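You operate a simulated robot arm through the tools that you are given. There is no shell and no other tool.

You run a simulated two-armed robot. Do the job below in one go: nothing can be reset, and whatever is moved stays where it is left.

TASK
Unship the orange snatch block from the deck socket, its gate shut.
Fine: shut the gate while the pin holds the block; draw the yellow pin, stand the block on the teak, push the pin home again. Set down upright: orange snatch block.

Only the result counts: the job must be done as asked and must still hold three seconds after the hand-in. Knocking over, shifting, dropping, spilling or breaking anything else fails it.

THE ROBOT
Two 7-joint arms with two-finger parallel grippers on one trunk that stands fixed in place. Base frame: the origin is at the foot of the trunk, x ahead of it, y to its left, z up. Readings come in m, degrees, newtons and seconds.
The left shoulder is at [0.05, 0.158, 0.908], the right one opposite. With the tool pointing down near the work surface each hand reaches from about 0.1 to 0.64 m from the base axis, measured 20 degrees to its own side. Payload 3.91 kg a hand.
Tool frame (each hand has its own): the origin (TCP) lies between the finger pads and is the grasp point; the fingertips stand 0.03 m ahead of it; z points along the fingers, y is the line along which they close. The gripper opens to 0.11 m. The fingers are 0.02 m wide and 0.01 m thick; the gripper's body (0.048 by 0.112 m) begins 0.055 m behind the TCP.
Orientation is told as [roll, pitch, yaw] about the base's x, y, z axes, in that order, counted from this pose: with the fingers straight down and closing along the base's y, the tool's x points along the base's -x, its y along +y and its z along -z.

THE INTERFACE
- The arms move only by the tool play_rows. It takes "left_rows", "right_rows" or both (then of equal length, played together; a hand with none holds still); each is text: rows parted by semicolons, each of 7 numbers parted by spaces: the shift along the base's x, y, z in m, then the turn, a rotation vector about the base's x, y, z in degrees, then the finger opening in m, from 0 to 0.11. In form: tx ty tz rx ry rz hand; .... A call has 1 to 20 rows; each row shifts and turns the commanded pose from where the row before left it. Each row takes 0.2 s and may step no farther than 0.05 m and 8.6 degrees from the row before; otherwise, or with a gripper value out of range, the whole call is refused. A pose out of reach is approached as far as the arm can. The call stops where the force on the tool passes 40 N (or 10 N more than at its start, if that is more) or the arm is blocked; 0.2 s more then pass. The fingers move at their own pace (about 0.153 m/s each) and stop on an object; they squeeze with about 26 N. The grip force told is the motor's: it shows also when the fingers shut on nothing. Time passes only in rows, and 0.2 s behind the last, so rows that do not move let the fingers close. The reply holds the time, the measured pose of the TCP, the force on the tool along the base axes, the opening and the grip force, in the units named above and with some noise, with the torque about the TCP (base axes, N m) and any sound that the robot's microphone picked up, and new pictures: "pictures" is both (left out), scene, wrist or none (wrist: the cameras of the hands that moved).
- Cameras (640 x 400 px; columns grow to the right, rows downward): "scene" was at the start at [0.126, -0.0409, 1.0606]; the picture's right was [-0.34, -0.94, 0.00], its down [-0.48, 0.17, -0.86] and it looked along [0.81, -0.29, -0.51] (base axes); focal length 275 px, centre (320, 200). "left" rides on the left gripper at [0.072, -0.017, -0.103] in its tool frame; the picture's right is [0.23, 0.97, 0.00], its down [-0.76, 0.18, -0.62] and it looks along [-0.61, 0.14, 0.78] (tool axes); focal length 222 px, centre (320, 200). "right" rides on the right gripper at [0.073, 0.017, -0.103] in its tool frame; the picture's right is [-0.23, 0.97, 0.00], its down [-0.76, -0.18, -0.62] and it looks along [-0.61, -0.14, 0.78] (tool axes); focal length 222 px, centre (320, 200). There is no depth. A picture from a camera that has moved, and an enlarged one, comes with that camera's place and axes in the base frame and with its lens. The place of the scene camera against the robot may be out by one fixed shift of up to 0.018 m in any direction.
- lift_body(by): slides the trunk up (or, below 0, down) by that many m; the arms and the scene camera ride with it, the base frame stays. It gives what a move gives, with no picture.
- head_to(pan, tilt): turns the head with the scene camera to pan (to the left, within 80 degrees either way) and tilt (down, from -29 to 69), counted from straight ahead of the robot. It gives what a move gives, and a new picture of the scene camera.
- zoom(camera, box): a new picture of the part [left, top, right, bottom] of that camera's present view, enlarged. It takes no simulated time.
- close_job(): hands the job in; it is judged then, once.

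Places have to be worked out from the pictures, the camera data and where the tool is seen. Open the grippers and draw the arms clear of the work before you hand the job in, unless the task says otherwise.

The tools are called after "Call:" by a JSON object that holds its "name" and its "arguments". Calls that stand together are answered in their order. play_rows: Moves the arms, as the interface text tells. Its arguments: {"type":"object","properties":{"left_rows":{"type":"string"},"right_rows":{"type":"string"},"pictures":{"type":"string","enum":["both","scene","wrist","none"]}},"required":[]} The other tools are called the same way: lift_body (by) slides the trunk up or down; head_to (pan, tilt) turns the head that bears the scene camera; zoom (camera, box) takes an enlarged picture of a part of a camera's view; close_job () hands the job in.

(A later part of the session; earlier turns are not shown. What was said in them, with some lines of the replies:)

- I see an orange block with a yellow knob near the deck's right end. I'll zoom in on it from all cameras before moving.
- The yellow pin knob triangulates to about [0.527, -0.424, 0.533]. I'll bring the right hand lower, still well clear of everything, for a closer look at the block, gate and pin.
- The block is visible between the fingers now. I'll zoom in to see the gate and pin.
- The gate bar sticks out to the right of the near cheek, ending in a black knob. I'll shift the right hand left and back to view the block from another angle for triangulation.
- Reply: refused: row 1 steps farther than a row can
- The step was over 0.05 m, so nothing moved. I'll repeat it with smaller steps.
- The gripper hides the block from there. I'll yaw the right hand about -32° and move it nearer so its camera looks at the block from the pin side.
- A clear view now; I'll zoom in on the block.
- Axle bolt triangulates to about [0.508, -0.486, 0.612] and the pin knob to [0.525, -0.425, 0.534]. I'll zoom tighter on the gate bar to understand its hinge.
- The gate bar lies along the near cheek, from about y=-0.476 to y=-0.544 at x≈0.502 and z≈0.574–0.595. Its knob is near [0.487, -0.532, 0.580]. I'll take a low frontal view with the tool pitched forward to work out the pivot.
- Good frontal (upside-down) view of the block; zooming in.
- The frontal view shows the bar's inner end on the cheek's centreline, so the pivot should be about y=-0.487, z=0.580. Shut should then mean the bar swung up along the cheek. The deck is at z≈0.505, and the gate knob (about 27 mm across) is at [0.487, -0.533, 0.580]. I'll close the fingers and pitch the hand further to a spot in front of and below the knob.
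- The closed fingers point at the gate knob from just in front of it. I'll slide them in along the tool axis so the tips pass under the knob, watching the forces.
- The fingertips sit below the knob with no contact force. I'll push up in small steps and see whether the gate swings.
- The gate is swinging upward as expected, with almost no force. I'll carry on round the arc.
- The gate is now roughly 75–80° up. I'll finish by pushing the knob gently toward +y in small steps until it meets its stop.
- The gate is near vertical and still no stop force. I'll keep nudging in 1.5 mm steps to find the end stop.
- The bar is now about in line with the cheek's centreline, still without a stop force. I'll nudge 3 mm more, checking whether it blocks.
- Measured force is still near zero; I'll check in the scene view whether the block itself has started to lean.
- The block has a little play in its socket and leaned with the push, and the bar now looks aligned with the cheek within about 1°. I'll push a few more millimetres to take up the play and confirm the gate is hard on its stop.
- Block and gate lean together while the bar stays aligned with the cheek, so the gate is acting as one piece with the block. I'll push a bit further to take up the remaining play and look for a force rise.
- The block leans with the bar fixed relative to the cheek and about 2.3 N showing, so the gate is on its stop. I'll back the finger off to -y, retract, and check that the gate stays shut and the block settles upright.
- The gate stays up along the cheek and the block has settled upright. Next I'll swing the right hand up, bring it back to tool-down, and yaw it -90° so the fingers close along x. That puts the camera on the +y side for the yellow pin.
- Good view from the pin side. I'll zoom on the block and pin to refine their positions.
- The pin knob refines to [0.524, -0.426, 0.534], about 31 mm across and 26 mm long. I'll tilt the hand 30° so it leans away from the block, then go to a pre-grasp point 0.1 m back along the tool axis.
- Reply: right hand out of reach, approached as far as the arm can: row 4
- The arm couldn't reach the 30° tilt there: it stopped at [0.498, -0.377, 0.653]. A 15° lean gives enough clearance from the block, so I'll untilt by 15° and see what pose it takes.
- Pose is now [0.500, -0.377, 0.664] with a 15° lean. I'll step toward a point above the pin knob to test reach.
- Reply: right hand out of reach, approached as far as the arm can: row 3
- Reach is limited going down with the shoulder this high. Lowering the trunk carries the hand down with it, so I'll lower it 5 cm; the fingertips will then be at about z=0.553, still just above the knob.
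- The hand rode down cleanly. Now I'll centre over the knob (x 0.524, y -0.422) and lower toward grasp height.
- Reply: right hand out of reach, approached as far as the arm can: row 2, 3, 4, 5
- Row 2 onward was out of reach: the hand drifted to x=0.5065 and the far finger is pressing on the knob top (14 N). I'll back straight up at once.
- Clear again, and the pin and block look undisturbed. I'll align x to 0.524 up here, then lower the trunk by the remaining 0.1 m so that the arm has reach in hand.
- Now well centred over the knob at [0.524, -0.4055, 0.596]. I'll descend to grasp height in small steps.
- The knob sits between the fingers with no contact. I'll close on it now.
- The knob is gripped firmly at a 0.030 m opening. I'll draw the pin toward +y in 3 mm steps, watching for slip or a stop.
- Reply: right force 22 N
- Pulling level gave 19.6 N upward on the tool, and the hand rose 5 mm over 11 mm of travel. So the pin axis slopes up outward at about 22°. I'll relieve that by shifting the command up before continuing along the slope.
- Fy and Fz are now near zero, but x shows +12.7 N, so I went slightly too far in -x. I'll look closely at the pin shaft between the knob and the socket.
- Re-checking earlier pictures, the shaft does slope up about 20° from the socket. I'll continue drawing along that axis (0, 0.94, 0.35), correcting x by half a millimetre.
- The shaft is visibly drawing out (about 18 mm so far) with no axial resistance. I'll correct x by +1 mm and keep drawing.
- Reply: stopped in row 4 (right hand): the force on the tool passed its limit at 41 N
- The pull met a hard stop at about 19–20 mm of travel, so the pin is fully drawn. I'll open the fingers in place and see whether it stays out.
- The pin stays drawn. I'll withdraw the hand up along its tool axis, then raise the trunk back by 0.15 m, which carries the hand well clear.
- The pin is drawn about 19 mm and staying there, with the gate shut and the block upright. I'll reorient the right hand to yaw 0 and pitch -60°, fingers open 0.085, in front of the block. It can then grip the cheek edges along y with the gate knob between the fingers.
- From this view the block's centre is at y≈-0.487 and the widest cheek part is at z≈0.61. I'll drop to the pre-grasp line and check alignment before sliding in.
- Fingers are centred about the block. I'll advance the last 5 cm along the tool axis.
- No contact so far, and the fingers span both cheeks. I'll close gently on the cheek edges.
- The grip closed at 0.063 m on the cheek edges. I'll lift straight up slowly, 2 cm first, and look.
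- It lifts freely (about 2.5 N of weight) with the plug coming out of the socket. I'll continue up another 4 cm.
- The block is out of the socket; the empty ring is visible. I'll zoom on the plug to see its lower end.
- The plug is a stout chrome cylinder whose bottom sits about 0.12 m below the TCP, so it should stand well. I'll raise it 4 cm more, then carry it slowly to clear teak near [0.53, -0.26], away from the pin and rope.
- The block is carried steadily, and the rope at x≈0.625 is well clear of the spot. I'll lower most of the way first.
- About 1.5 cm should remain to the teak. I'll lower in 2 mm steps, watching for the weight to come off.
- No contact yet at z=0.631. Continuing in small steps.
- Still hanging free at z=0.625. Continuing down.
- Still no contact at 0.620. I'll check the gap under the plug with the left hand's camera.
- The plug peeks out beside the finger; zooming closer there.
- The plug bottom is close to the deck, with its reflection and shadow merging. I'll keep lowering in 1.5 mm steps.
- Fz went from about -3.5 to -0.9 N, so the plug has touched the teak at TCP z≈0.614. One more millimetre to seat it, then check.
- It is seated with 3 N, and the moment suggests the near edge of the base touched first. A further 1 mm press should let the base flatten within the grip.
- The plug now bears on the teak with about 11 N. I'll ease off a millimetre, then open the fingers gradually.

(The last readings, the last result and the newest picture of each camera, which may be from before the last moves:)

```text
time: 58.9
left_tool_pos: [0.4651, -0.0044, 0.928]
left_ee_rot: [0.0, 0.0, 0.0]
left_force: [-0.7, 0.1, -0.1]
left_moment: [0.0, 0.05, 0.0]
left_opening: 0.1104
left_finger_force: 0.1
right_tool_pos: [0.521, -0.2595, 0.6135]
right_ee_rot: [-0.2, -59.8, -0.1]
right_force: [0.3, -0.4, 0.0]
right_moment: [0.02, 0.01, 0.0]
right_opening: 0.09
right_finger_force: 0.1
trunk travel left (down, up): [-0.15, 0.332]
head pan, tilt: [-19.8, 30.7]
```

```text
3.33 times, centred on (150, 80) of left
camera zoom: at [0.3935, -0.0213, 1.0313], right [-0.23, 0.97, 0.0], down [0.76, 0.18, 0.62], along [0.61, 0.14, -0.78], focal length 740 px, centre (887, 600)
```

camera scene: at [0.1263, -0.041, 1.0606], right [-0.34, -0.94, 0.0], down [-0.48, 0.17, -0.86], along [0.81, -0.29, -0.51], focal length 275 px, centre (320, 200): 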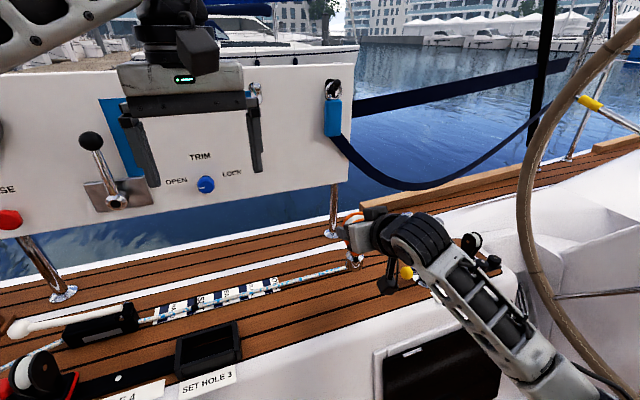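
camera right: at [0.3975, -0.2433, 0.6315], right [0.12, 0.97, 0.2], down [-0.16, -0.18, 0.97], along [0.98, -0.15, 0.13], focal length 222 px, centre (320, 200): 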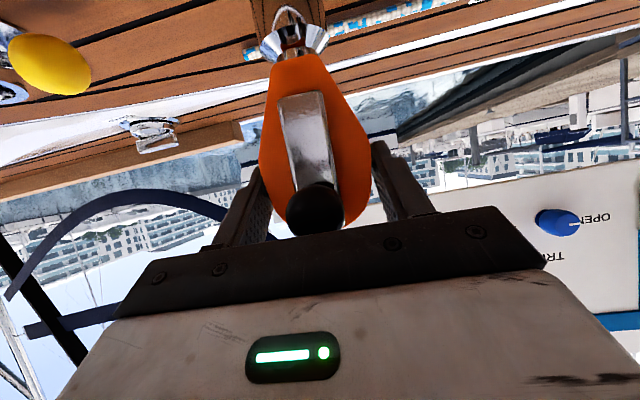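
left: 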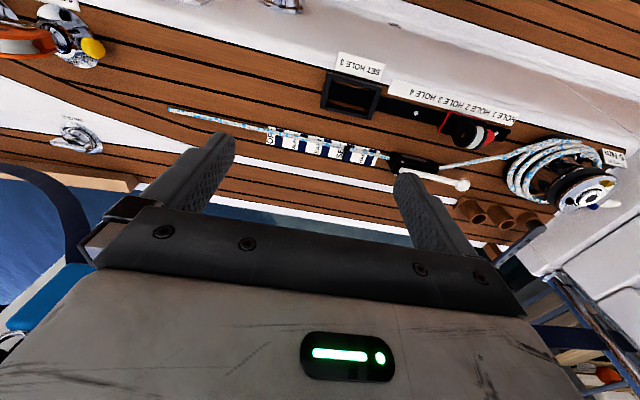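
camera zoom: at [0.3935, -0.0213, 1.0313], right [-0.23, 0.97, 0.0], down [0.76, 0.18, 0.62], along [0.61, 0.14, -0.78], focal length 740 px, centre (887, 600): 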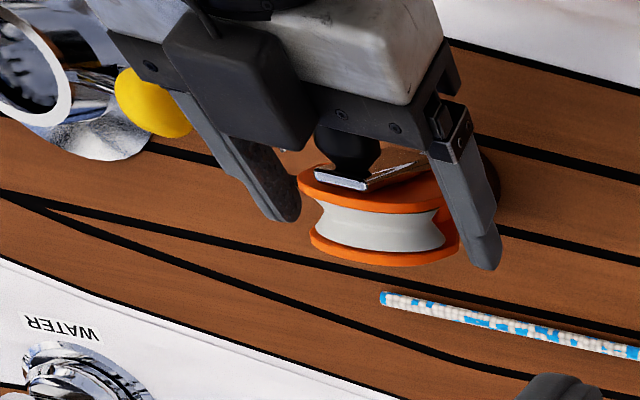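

The block stands on its own and the hand reads zero force. I'll back out along the tool axis, slowly at first.

Call:
{"name": "play_rows", "arguments": {"right_rows": "-0.01 0 0.0058 0 0 0 0.09; -0.0173 0 0.01 0 0 0 0.09; -0.026 0 0.015 0 0 0 0.09; -0.035 0 0.02 0 0 0 0.09; -0.03 -0.02 0.03 0 0 0 0.09", "pictures": "both"}}

Call:
{"name": "zoom", "arguments": {"camera": "scene", "box": [320, 200, 480, 310]}}

Call:
{"name": "zoom", "arguments": {"camera": "right", "box": [200, 0, 420, 180]}}

```text
time: 60.1
left_tool_pos: [0.4657, -0.0046, 0.9275]
left_ee_rot: [0.1, 0.0, 0.0]
left_force: [0.4, -0.4, -0.1]
left_moment: [-0.02, 0.03, -0.04]
left_opening: 0.1099
left_finger_force: 0.1
right_tool_pos: [0.4057, -0.278, 0.6954]
right_ee_rot: [0.0, -60.0, 0.0]
right_force: [0.7, 0.4, 0.4]
right_moment: [-0.02, 0.05, 0.01]
right_opening: 0.0899
right_finger_force: 0.0
trunk travel left (down, up): [-0.15, 0.332]
head pan, tilt: [-19.8, 30.7]
camera scene: at [0.1261, -0.0408, 1.0606], right [-0.34, -0.94, 0.0], down [-0.48, 0.17, -0.86], along [0.81, -0.29, -0.51], focal length 275 px, centre (320, 200)
camera right: at [0.2799, -0.2601, 0.6856], right [0.12, 0.97, 0.2], down [-0.16, -0.18, 0.97], along [0.98, -0.14, 0.13], focal length 222 px, centre (320, 200)
```

scene: 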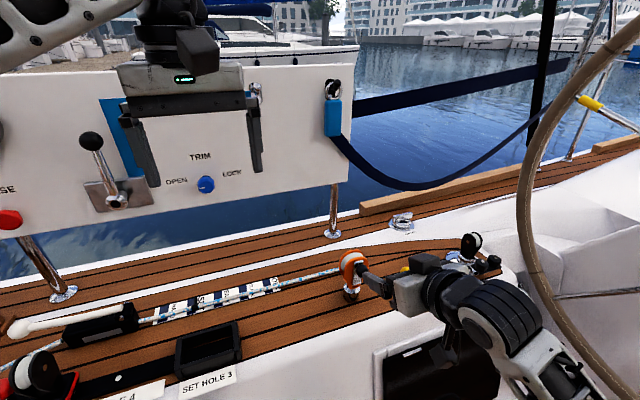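
right: 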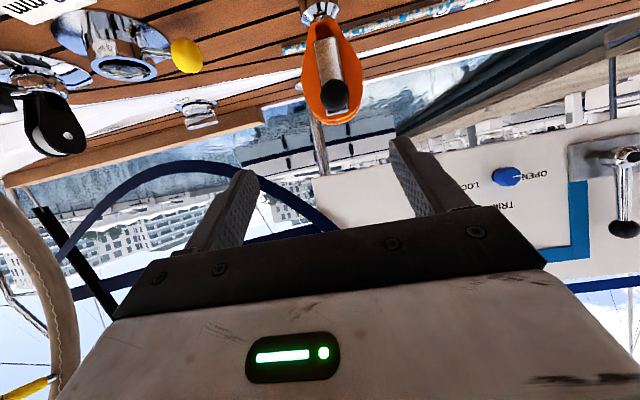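

```text
3.64 times, centred on (400, 255) of scene
camera zoom: at [0.1261, -0.0408, 1.0606], right [-0.34, -0.94, 0.0], down [-0.48, 0.17, -0.86], along [0.81, -0.29, -0.51], focal length 999 px, centre (29, 0)
```

zoom: 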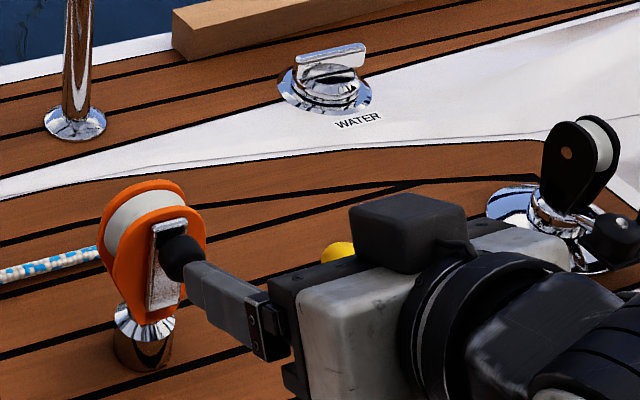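

```text
2.22 times, centred on (310, 90) of right
camera zoom: at [0.2799, -0.2601, 0.6856], right [0.12, 0.97, 0.2], down [-0.16, -0.18, 0.97], along [0.98, -0.14, 0.13], focal length 494 px, centre (342, 444)
```

zoom: 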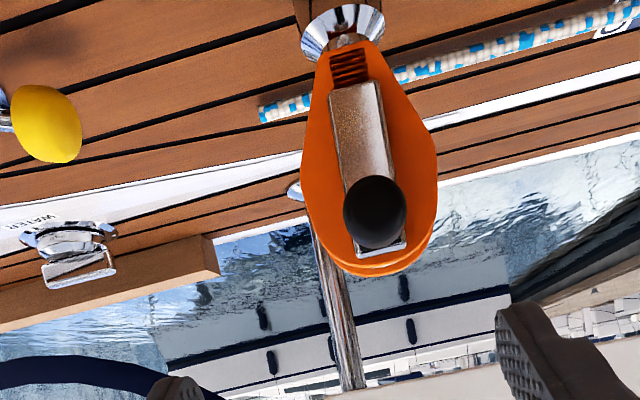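

The block stands upright on the teak with its gate shut, and the drawn yellow pin is still out. I'll close the fingers, ease the pitch to -45°, and go to a pre-position on the +y side of the pin knob.

Call:
{"name": "play_rows", "arguments": {"right_rows": "0 -0.03 0 0 0 0 0.0; 0.008 -0.03 -0.01 0 7.5 0 0.0; 0.008 -0.03 -0.01 0 7.5 0 0.0; 0.0085 -0.001 -0.022 0 0 0 0.0; 0.0085 -0.001 -0.022 0 0 0 0.0", "pictures": "both"}}

Call:
{"name": "zoom", "arguments": {"camera": "right", "box": [180, 40, 400, 200]}}

Call:
{"name": "zoom", "arguments": {"camera": "scene", "box": [330, 210, 490, 310]}}

```text
time: 61.3
left_tool_pos: [0.4653, -0.005, 0.9279]
left_ee_rot: [0.0, 0.1, 0.1]
left_force: [0.5, -0.9, 0.1]
left_moment: [0.02, 0.0, 0.04]
left_opening: 0.1099
left_finger_force: 0.1
right_tool_pos: [0.4364, -0.3728, 0.631]
right_ee_rot: [-0.2, -45.0, 0.0]
right_force: [-0.5, -0.4, 0.6]
right_moment: [0.0, -0.02, -0.01]
right_opening: 0.0
right_finger_force: 26.3
trunk travel left (down, up): [-0.15, 0.332]
head pan, tilt: [-19.8, 30.7]
camera scene: at [0.126, -0.0409, 1.0607], right [-0.34, -0.94, 0.0], down [-0.48, 0.17, -0.86], along [0.81, -0.29, -0.51], focal length 275 px, centre (320, 200)
camera right: at [0.3133, -0.355, 0.6531], right [0.16, 0.97, 0.16], down [0.1, -0.18, 0.98], along [0.98, -0.14, -0.12], focal length 222 px, centre (320, 200)
```

scene: 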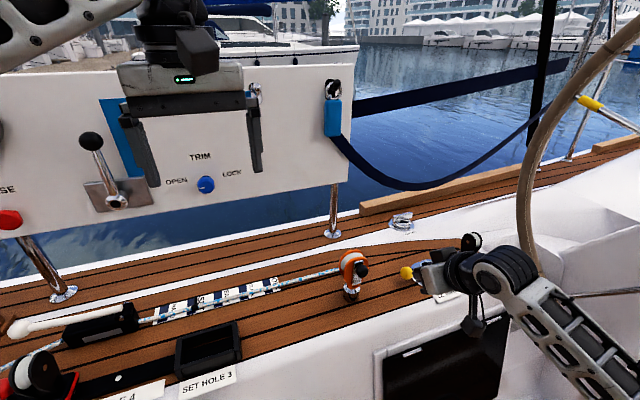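
right: 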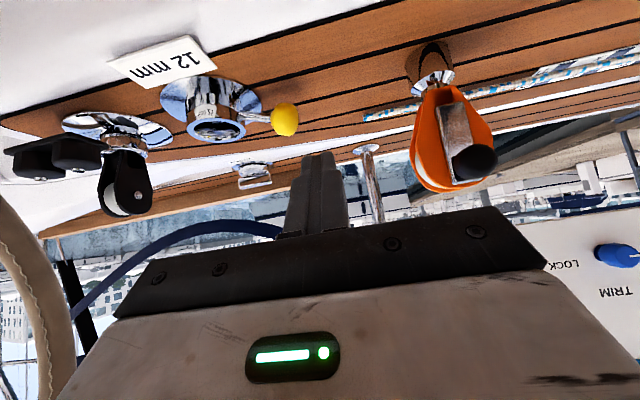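

```text
2.50 times, centred on (290, 120) of right
camera zoom: at [0.3133, -0.355, 0.6531], right [0.16, 0.97, 0.16], down [0.1, -0.18, 0.98], along [0.98, -0.14, -0.12], focal length 555 px, centre (395, 400)
```

zoom: 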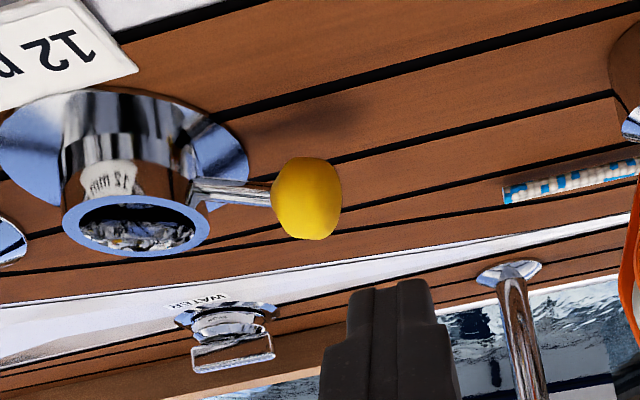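

```text
4.00 times, centred on (410, 260) of scene
camera zoom: at [0.126, -0.0409, 1.0607], right [-0.34, -0.94, 0.0], down [-0.48, 0.17, -0.86], along [0.81, -0.29, -0.51], focal length 1099 px, centre (-40, -40)
```

zoom: 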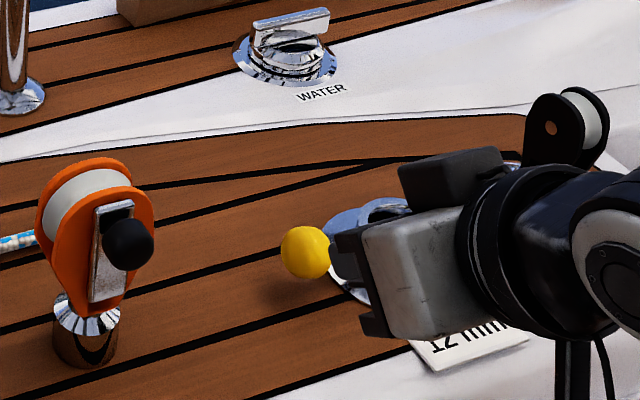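

Clear view: the knob is at [0.525, -0.410, 0.538], its outer end at y≈-0.395. I'll slide the closed fingers down beside that outer end.

Call:
{"name": "play_rows", "arguments": {"right_rows": "0.0244 0 -0.0252 0 0 0 0.0; 0.0244 0 -0.0252 0 0 0 0.0; 0.0244 0 -0.0252 0 0 0 0.0", "pictures": "wrist"}}

Call:
{"name": "zoom", "arguments": {"camera": "right", "box": [180, 20, 400, 200]}}

Call:
{"name": "zoom", "arguments": {"camera": "scene", "box": [380, 220, 490, 310]}}

```text
time: 62.1
left_tool_pos: [0.4653, -0.0045, 0.9281]
left_ee_rot: [-0.1, 0.0, 0.0]
left_force: [-0.3, -0.2, 0.1]
left_moment: [-0.03, -0.01, 0.0]
left_opening: 0.1101
left_finger_force: 0.1
right_tool_pos: [0.5104, -0.3713, 0.5541]
right_ee_rot: [-0.1, -44.9, 0.0]
right_force: [0.4, 0.0, 0.7]
right_moment: [0.0, 0.02, 0.03]
right_opening: 0.0
right_finger_force: 26.2
trunk travel left (down, up): [-0.15, 0.332]
head pan, tilt: [-19.8, 30.7]
camera right: at [0.3873, -0.3534, 0.5767], right [0.16, 0.97, 0.16], down [0.1, -0.18, 0.98], along [0.98, -0.14, -0.12], focal length 222 px, centre (320, 200)
```

right: 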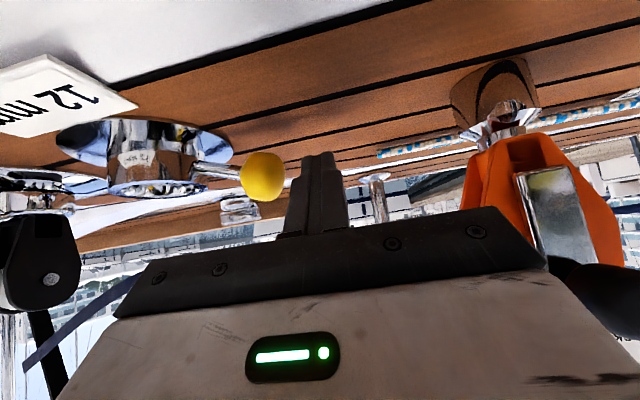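

```text
2.22 times, centred on (290, 110) of right
camera zoom: at [0.3873, -0.3534, 0.5767], right [0.16, 0.97, 0.16], down [0.1, -0.18, 0.98], along [0.98, -0.14, -0.12], focal length 494 px, centre (387, 400)
```

zoom: 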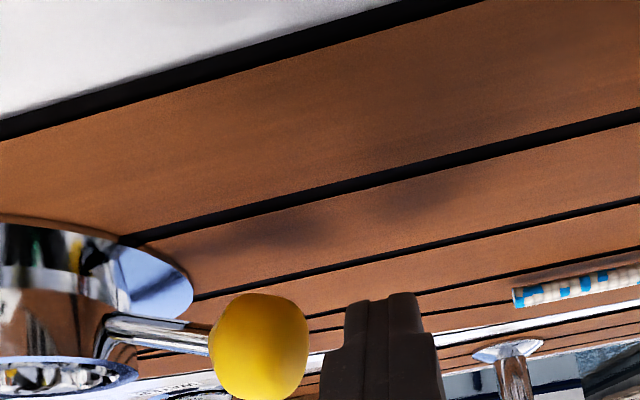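

```text
4.44 times, centred on (435, 265) of scene
camera zoom: at [0.1259, -0.0409, 1.0607], right [-0.34, -0.94, 0.0], down [-0.48, 0.17, -0.86], along [0.81, -0.29, -0.51], focal length 1221 px, centre (-191, -89)
```

zoom: 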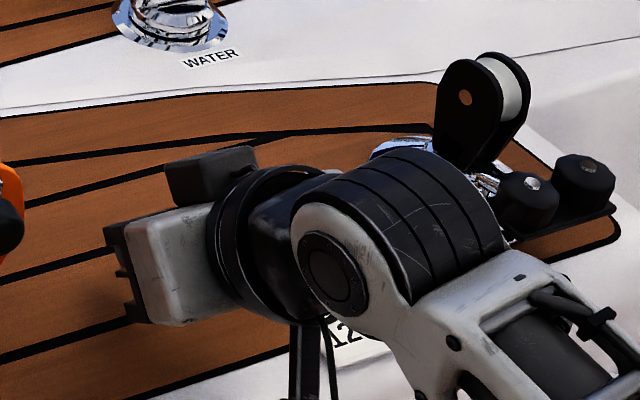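

The fingertip sits beside the knob's outer end with no contact. I'll push toward -y, following the slope slightly downward, in small steps.

Call:
{"name": "play_rows", "arguments": {"right_rows": "0 -0.004 0 0 0 0 0.0; 0 -0.004 0 0 0 0 0.0; 0 -0.003 0 0 0 0 0.0; 0 -0.003 -0.001 0 0 0 0.0; 0 -0.003 -0.001 0 0 0 0.0; 0 -0.003 -0.001 0 0 0 0.0", "pictures": "none"}}

Call:
{"name": "zoom", "arguments": {"camera": "right", "box": [180, 60, 400, 220]}}

```text
time: 63.5
left_tool_pos: [0.4647, -0.0048, 0.9268]
left_ee_rot: [0.0, 0.0, 0.1]
left_force: [0.2, 0.1, 0.4]
left_moment: [-0.02, 0.01, -0.02]
left_opening: 0.1098
left_finger_force: 0.0
right_tool_pos: [0.5095, -0.3928, 0.5506]
right_ee_rot: [-0.2, -44.9, -0.1]
right_force: [0.4, 0.6, -0.4]
right_moment: [0.01, -0.02, 0.01]
right_opening: 0.0001
right_finger_force: 26.2
trunk travel left (down, up): [-0.15, 0.332]
head pan, tilt: [-19.8, 30.7]
```

```text
2.50 times, centred on (290, 140) of right
camera zoom: at [0.3861, -0.3748, 0.5737], right [0.16, 0.97, 0.16], down [0.1, -0.18, 0.98], along [0.98, -0.15, -0.13], focal length 555 px, centre (395, 350)
```

zoom: 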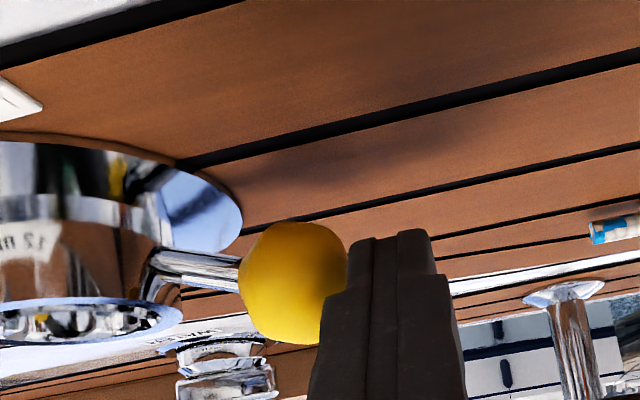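

Contact made; the knob is starting to go in without resistance. I'll continue.

Call:
{"name": "play_rows", "arguments": {"right_rows": "0 -0.003 -0.001 0 0 0 0.0; 0 -0.003 -0.001 0 0 0 0.0; 0 -0.003 -0.001 0 0 0 0.0; 0 0 0 0 0 0 0.0", "pictures": "none"}}

Call:
{"name": "zoom", "arguments": {"camera": "right", "box": [180, 60, 400, 220]}}

```text
time: 64.5
left_tool_pos: [0.4656, -0.0056, 0.9281]
left_ee_rot: [0.1, 0.0, 0.0]
left_force: [-1.2, -0.2, 0.0]
left_moment: [-0.02, 0.0, 0.0]
left_opening: 0.1102
left_finger_force: 0.1
right_tool_pos: [0.51, -0.3994, 0.5482]
right_ee_rot: [0.0, -45.0, -0.1]
right_force: [-0.3, 5.5, 0.6]
right_moment: [0.12, -0.04, 0.05]
right_opening: 0.0
right_finger_force: 25.6
trunk travel left (down, up): [-0.15, 0.332]
head pan, tilt: [-19.8, 30.7]
```

```text
2.50 times, centred on (290, 140) of right
camera zoom: at [0.3861, -0.3829, 0.5709], right [0.16, 0.97, 0.16], down [0.1, -0.18, 0.98], along [0.98, -0.14, -0.12], focal length 555 px, centre (395, 350)
```

zoom: 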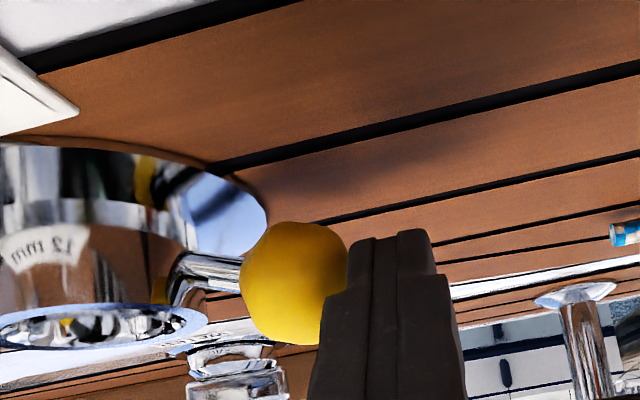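

5.5 N of push now, with the shaft shortening. Continuing to the home stop.

Call:
{"name": "play_rows", "arguments": {"right_rows": "0 -0.0025 -0.0009 0 0 0 0.0; 0 -0.0025 -0.0009 0 0 0 0.0; 0 0 0 0 0 0 0.0", "pictures": "none"}}

Call:
{"name": "zoom", "arguments": {"camera": "right", "box": [180, 60, 400, 220]}}

```text
time: 65.3
left_tool_pos: [0.4654, -0.0035, 0.9278]
left_ee_rot: [-0.1, 0.1, 0.1]
left_force: [-1.4, 0.5, 0.4]
left_moment: [0.02, -0.01, 0.02]
left_opening: 0.1102
left_finger_force: 0.0
right_tool_pos: [0.5102, -0.4014, 0.5482]
right_ee_rot: [0.4, -45.1, 0.1]
right_force: [-0.2, 27.3, 5.8]
right_moment: [0.71, -0.07, 0.43]
right_opening: 0.0
right_finger_force: 26.1
trunk travel left (down, up): [-0.15, 0.332]
head pan, tilt: [-19.8, 30.7]
```

```text
2.50 times, centred on (290, 140) of right
camera zoom: at [0.3863, -0.3853, 0.5701], right [0.16, 0.97, 0.17], down [0.1, -0.18, 0.98], along [0.98, -0.14, -0.12], focal length 555 px, centre (395, 350)
```

zoom: 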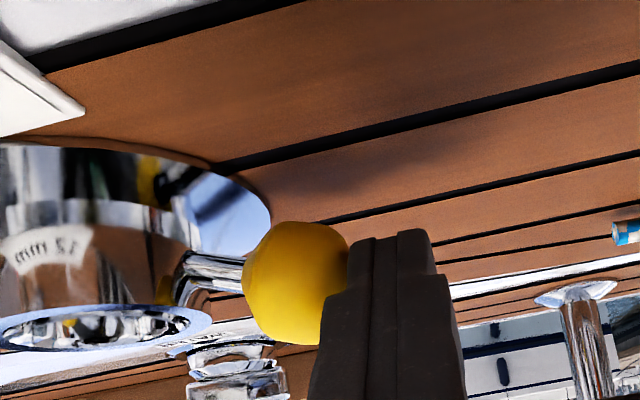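

The force jumped to 27 N with the knob's outer end at y≈-0.411, which matches its original home position. I'll back off and compare the pin with the starting picture.

Call:
{"name": "play_rows", "arguments": {"right_rows": "0 0.005 0.001 0 0 0 0.0; 0 0.01 0.004 0 0 0 0.0; -0.02 0.005 0.02 0 0 0 0.0; -0.03 0 0.03 0 0 0 0.0; -0.03 0 0.03 0 0 0 0.0; -0.03 0 0.035 0 0 0 0.0", "pictures": "both"}}

Call:
{"name": "zoom", "arguments": {"camera": "right", "box": [180, 20, 400, 200]}}

Call:
{"name": "zoom", "arguments": {"camera": "scene", "box": [395, 215, 515, 305]}}

```text
time: 66.7
left_tool_pos: [0.4663, -0.0053, 0.9282]
left_ee_rot: [0.0, 0.0, 0.1]
left_force: [-0.5, -0.9, 0.2]
left_moment: [0.01, 0.02, -0.04]
left_opening: 0.1102
left_finger_force: 0.2
right_tool_pos: [0.3983, -0.3856, 0.6664]
right_ee_rot: [-0.2, -44.9, -0.2]
right_force: [-0.5, -1.0, -1.2]
right_moment: [0.0, -0.01, -0.02]
right_opening: 0.0002
right_finger_force: 26.2
trunk travel left (down, up): [-0.15, 0.332]
head pan, tilt: [-19.8, 30.7]
camera scene: at [0.1262, -0.0409, 1.0606], right [-0.34, -0.94, 0.0], down [-0.48, 0.17, -0.86], along [0.81, -0.29, -0.51], focal length 275 px, centre (320, 200)
camera right: at [0.2748, -0.3676, 0.6887], right [0.16, 0.97, 0.16], down [0.1, -0.18, 0.98], along [0.98, -0.14, -0.13], focal length 222 px, centre (320, 200)
```

scene: 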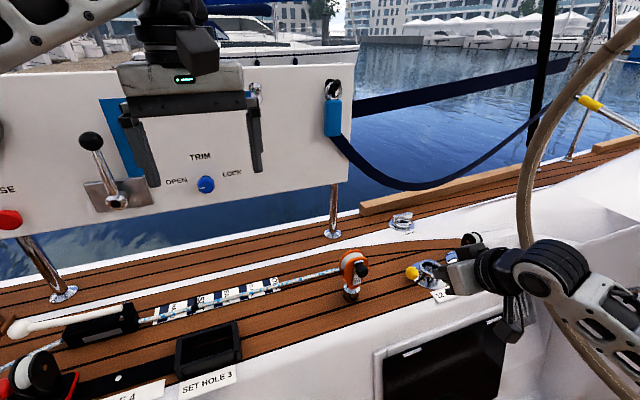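
right: 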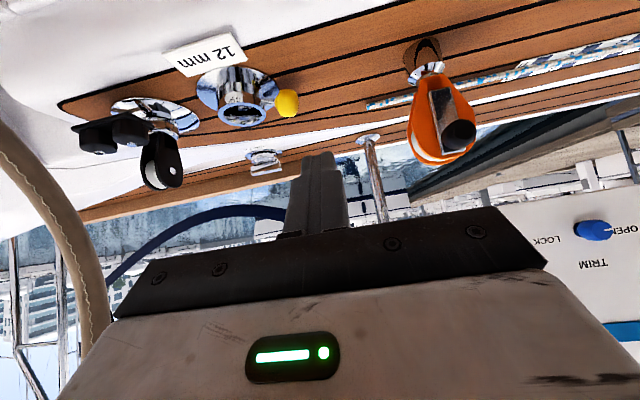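

```text
2.22 times, centred on (290, 110) of right
camera zoom: at [0.2748, -0.3676, 0.6887], right [0.16, 0.97, 0.16], down [0.1, -0.18, 0.98], along [0.98, -0.14, -0.13], focal length 494 px, centre (387, 400)
```

zoom: 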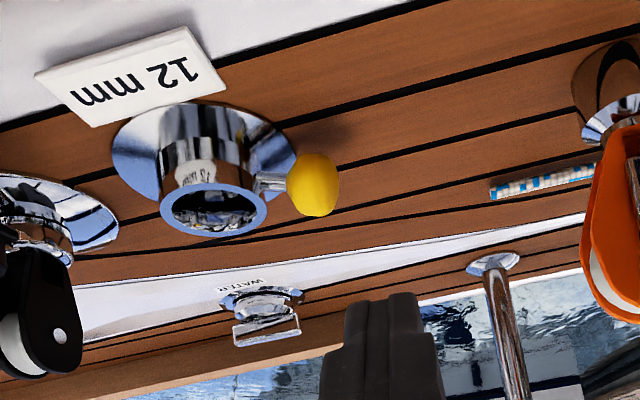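

```text
4.44 times, centred on (455, 260) of scene
camera zoom: at [0.1262, -0.0409, 1.0606], right [-0.34, -0.94, 0.0], down [-0.48, 0.17, -0.86], along [0.81, -0.29, -0.51], focal length 1221 px, centre (-280, -67)
```

zoom: 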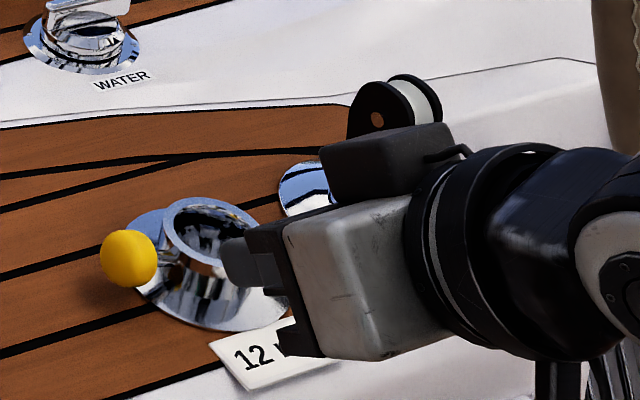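

The knob is exactly back at its original pixel position, so the pin is home. I'll open the gripper, raise the right arm clear, and check the block and gate.

Call:
{"name": "play_rows", "arguments": {"right_rows": "-0.015 0 0.03 0 0 0 0.03; -0.015 0 0.035 0 0 0 0.07; -0.01 -0.01 0.04 0 7.5 0 0.11; -0.01 -0.01 0.04 0 7.5 0 0.11; 0 -0.01 0.04 0 7.5 0 0.11; 0 -0.01 0.03 0 7.5 0 0.11; 0 -0.01 0.02 0 7.5 0 0.11; 0 -0.01 0.01 0 7.5 0 0.11", "pictures": "both"}}

Call:
{"name": "zoom", "arguments": {"camera": "scene", "box": [315, 225, 405, 315]}}

Call:
{"name": "zoom", "arguments": {"camera": "scene", "box": [395, 215, 515, 305]}}

Call:
{"name": "zoom", "arguments": {"camera": "left", "box": [60, 20, 240, 140]}}

```text
time: 68.5
left_tool_pos: [0.4662, -0.0056, 0.9279]
left_ee_rot: [0.0, 0.0, 0.0]
left_force: [-0.7, 0.4, 0.2]
left_moment: [0.02, -0.02, -0.02]
left_opening: 0.1102
left_finger_force: 0.0
right_tool_pos: [0.3505, -0.4449, 0.9121]
right_ee_rot: [-0.2, 0.2, 0.0]
right_force: [0.0, -0.5, -0.2]
right_moment: [0.0, 0.05, 0.0]
right_opening: 0.1101
right_finger_force: 0.1
trunk travel left (down, up): [-0.15, 0.332]
head pan, tilt: [-19.8, 30.7]
camera scene: at [0.126, -0.0409, 1.0606], right [-0.34, -0.94, 0.0], down [-0.48, 0.17, -0.86], along [0.81, -0.29, -0.51], focal length 275 px, centre (320, 200)
camera right: at [0.2788, -0.4277, 1.0159], right [0.23, 0.97, 0.0], down [0.76, -0.18, 0.62], along [0.6, -0.14, -0.78], focal length 222 px, centre (320, 200)
```

scene: 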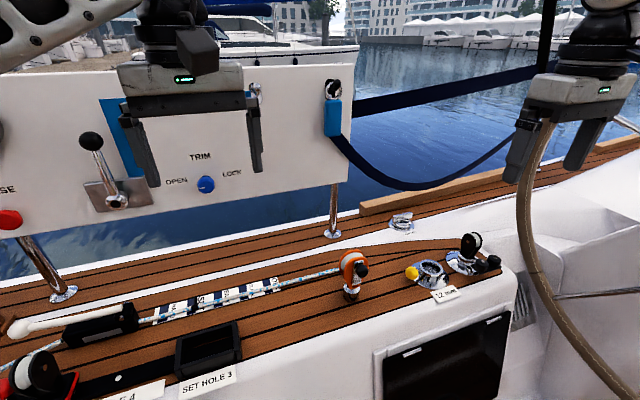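
right: 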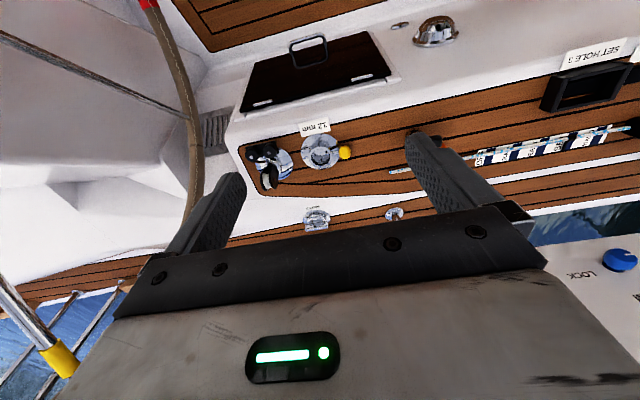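

```text
4.44 times, centred on (360, 270) of scene
camera zoom: at [0.126, -0.0409, 1.0606], right [-0.34, -0.94, 0.0], down [-0.48, 0.17, -0.86], along [0.81, -0.29, -0.51], focal length 1221 px, centre (142, -111)
```

zoom: 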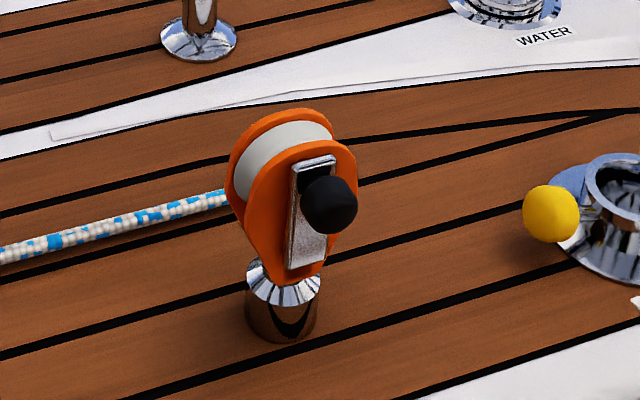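

```text
4.44 times, centred on (455, 260) of scene
camera zoom: at [0.126, -0.0409, 1.0606], right [-0.34, -0.94, 0.0], down [-0.48, 0.17, -0.86], along [0.81, -0.29, -0.51], focal length 1221 px, centre (-280, -67)
```

zoom: 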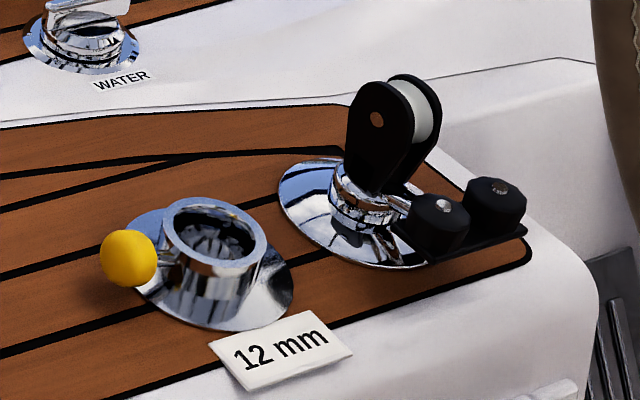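

```text
3.33 times, centred on (150, 80) of left
camera zoom: at [0.3935, -0.0212, 1.0313], right [-0.23, 0.97, 0.0], down [0.76, 0.18, 0.62], along [0.61, 0.14, -0.78], focal length 740 px, centre (887, 600)
```

zoom: 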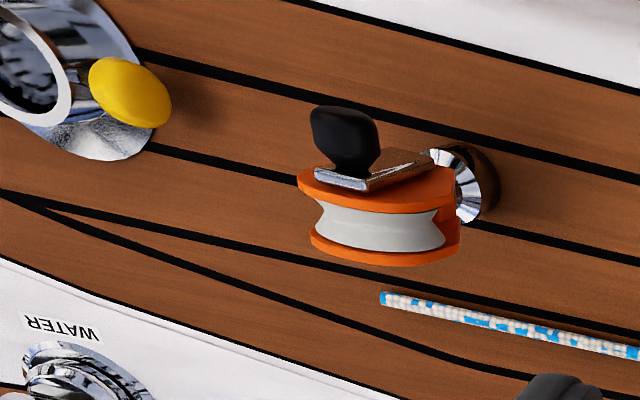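

Everything looks in order: socket empty, pin home, block upright, neighbours untouched. Before handing in, I'll measure the gate's angle more precisely with close zooms.

Call:
{"name": "zoom", "arguments": {"camera": "scene", "box": [335, 245, 383, 303]}}

Call:
{"name": "head_to", "arguments": {"pan": -28, "tilt": 42}}

```text
6.90 times, centred on (359, 274) of scene
camera zoom: at [0.126, -0.0409, 1.0606], right [-0.34, -0.94, 0.0], down [-0.48, 0.17, -0.86], along [0.81, -0.29, -0.51], focal length 1894 px, centre (51, -310)
```

zoom: 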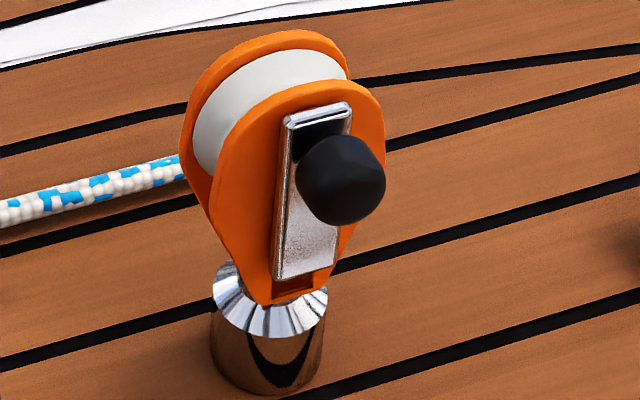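

```text
time: 69.3
left_tool_pos: [0.465, -0.006, 0.9286]
left_ee_rot: [0.0, 0.0, 0.0]
left_force: [0.5, 0.2, 0.8]
left_moment: [-0.01, 0.01, -0.02]
left_opening: 0.1101
left_finger_force: 0.2
right_tool_pos: [0.3506, -0.4454, 0.9106]
right_ee_rot: [-0.2, 0.0, 0.0]
right_force: [-0.5, -0.6, -0.2]
right_moment: [0.02, -0.02, -0.02]
right_opening: 0.11
right_finger_force: 0.0
trunk travel left (down, up): [-0.15, 0.332]
head pan, tilt: [-28.0, 42.0]
camera scene: at [0.115, -0.0496, 1.0435], right [-0.47, -0.88, 0.0], down [-0.59, 0.31, -0.74], along [0.66, -0.35, -0.67], focal length 275 px, centre (320, 200)
```

scene: 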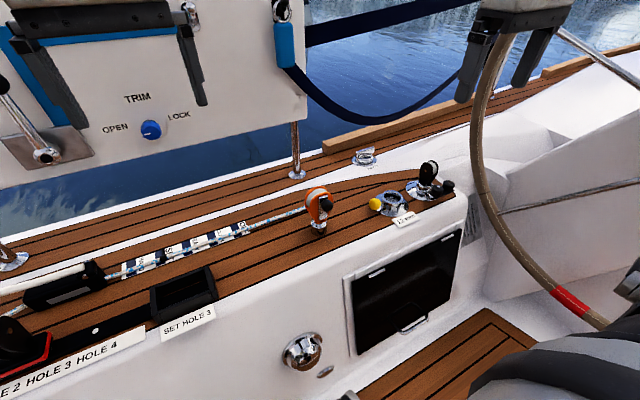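

By triangulation the bar is vertical to within about 1° on an upright block, so the gate is shut. The pin is home, the block stands free on the teak, and both grippers are open and clear. Handing in.

Call:
{"name": "close_job", "arguments": {}}

```text
The job is handed in.
```

I handed the job in with the orange snatch block unshipped and standing upright on the teak, its gate shut. The result hasn't come back yet.

- **Gate:** I swung it up against the near cheek while the pin still held the block. By the pictures the bar is vertical to within about 1°. I took it to be on its stop because the block then began to lean with it. I never felt a clear hard stop there, because the block has play in its socket.
- **Pin:** I drew the yellow pin to its stop, about 19 mm out, and it stayed out while I lifted the block. Pushed back in, it went firm at 27 N, and its knob is at the same place in the picture as at the start.
- **Block:** it stands near [0.53, -0.26], about 0.09 m clear of the rope. It stayed up when the fingers opened and was still standing at my last look, about ten seconds later.
- **Surroundings:** nothing else looks moved. While reaching for the pin, one finger pressed on its knob with about 14 N; I backed off and saw no change to the pin or block.

Both grippers are open and the arms are clear of the work.
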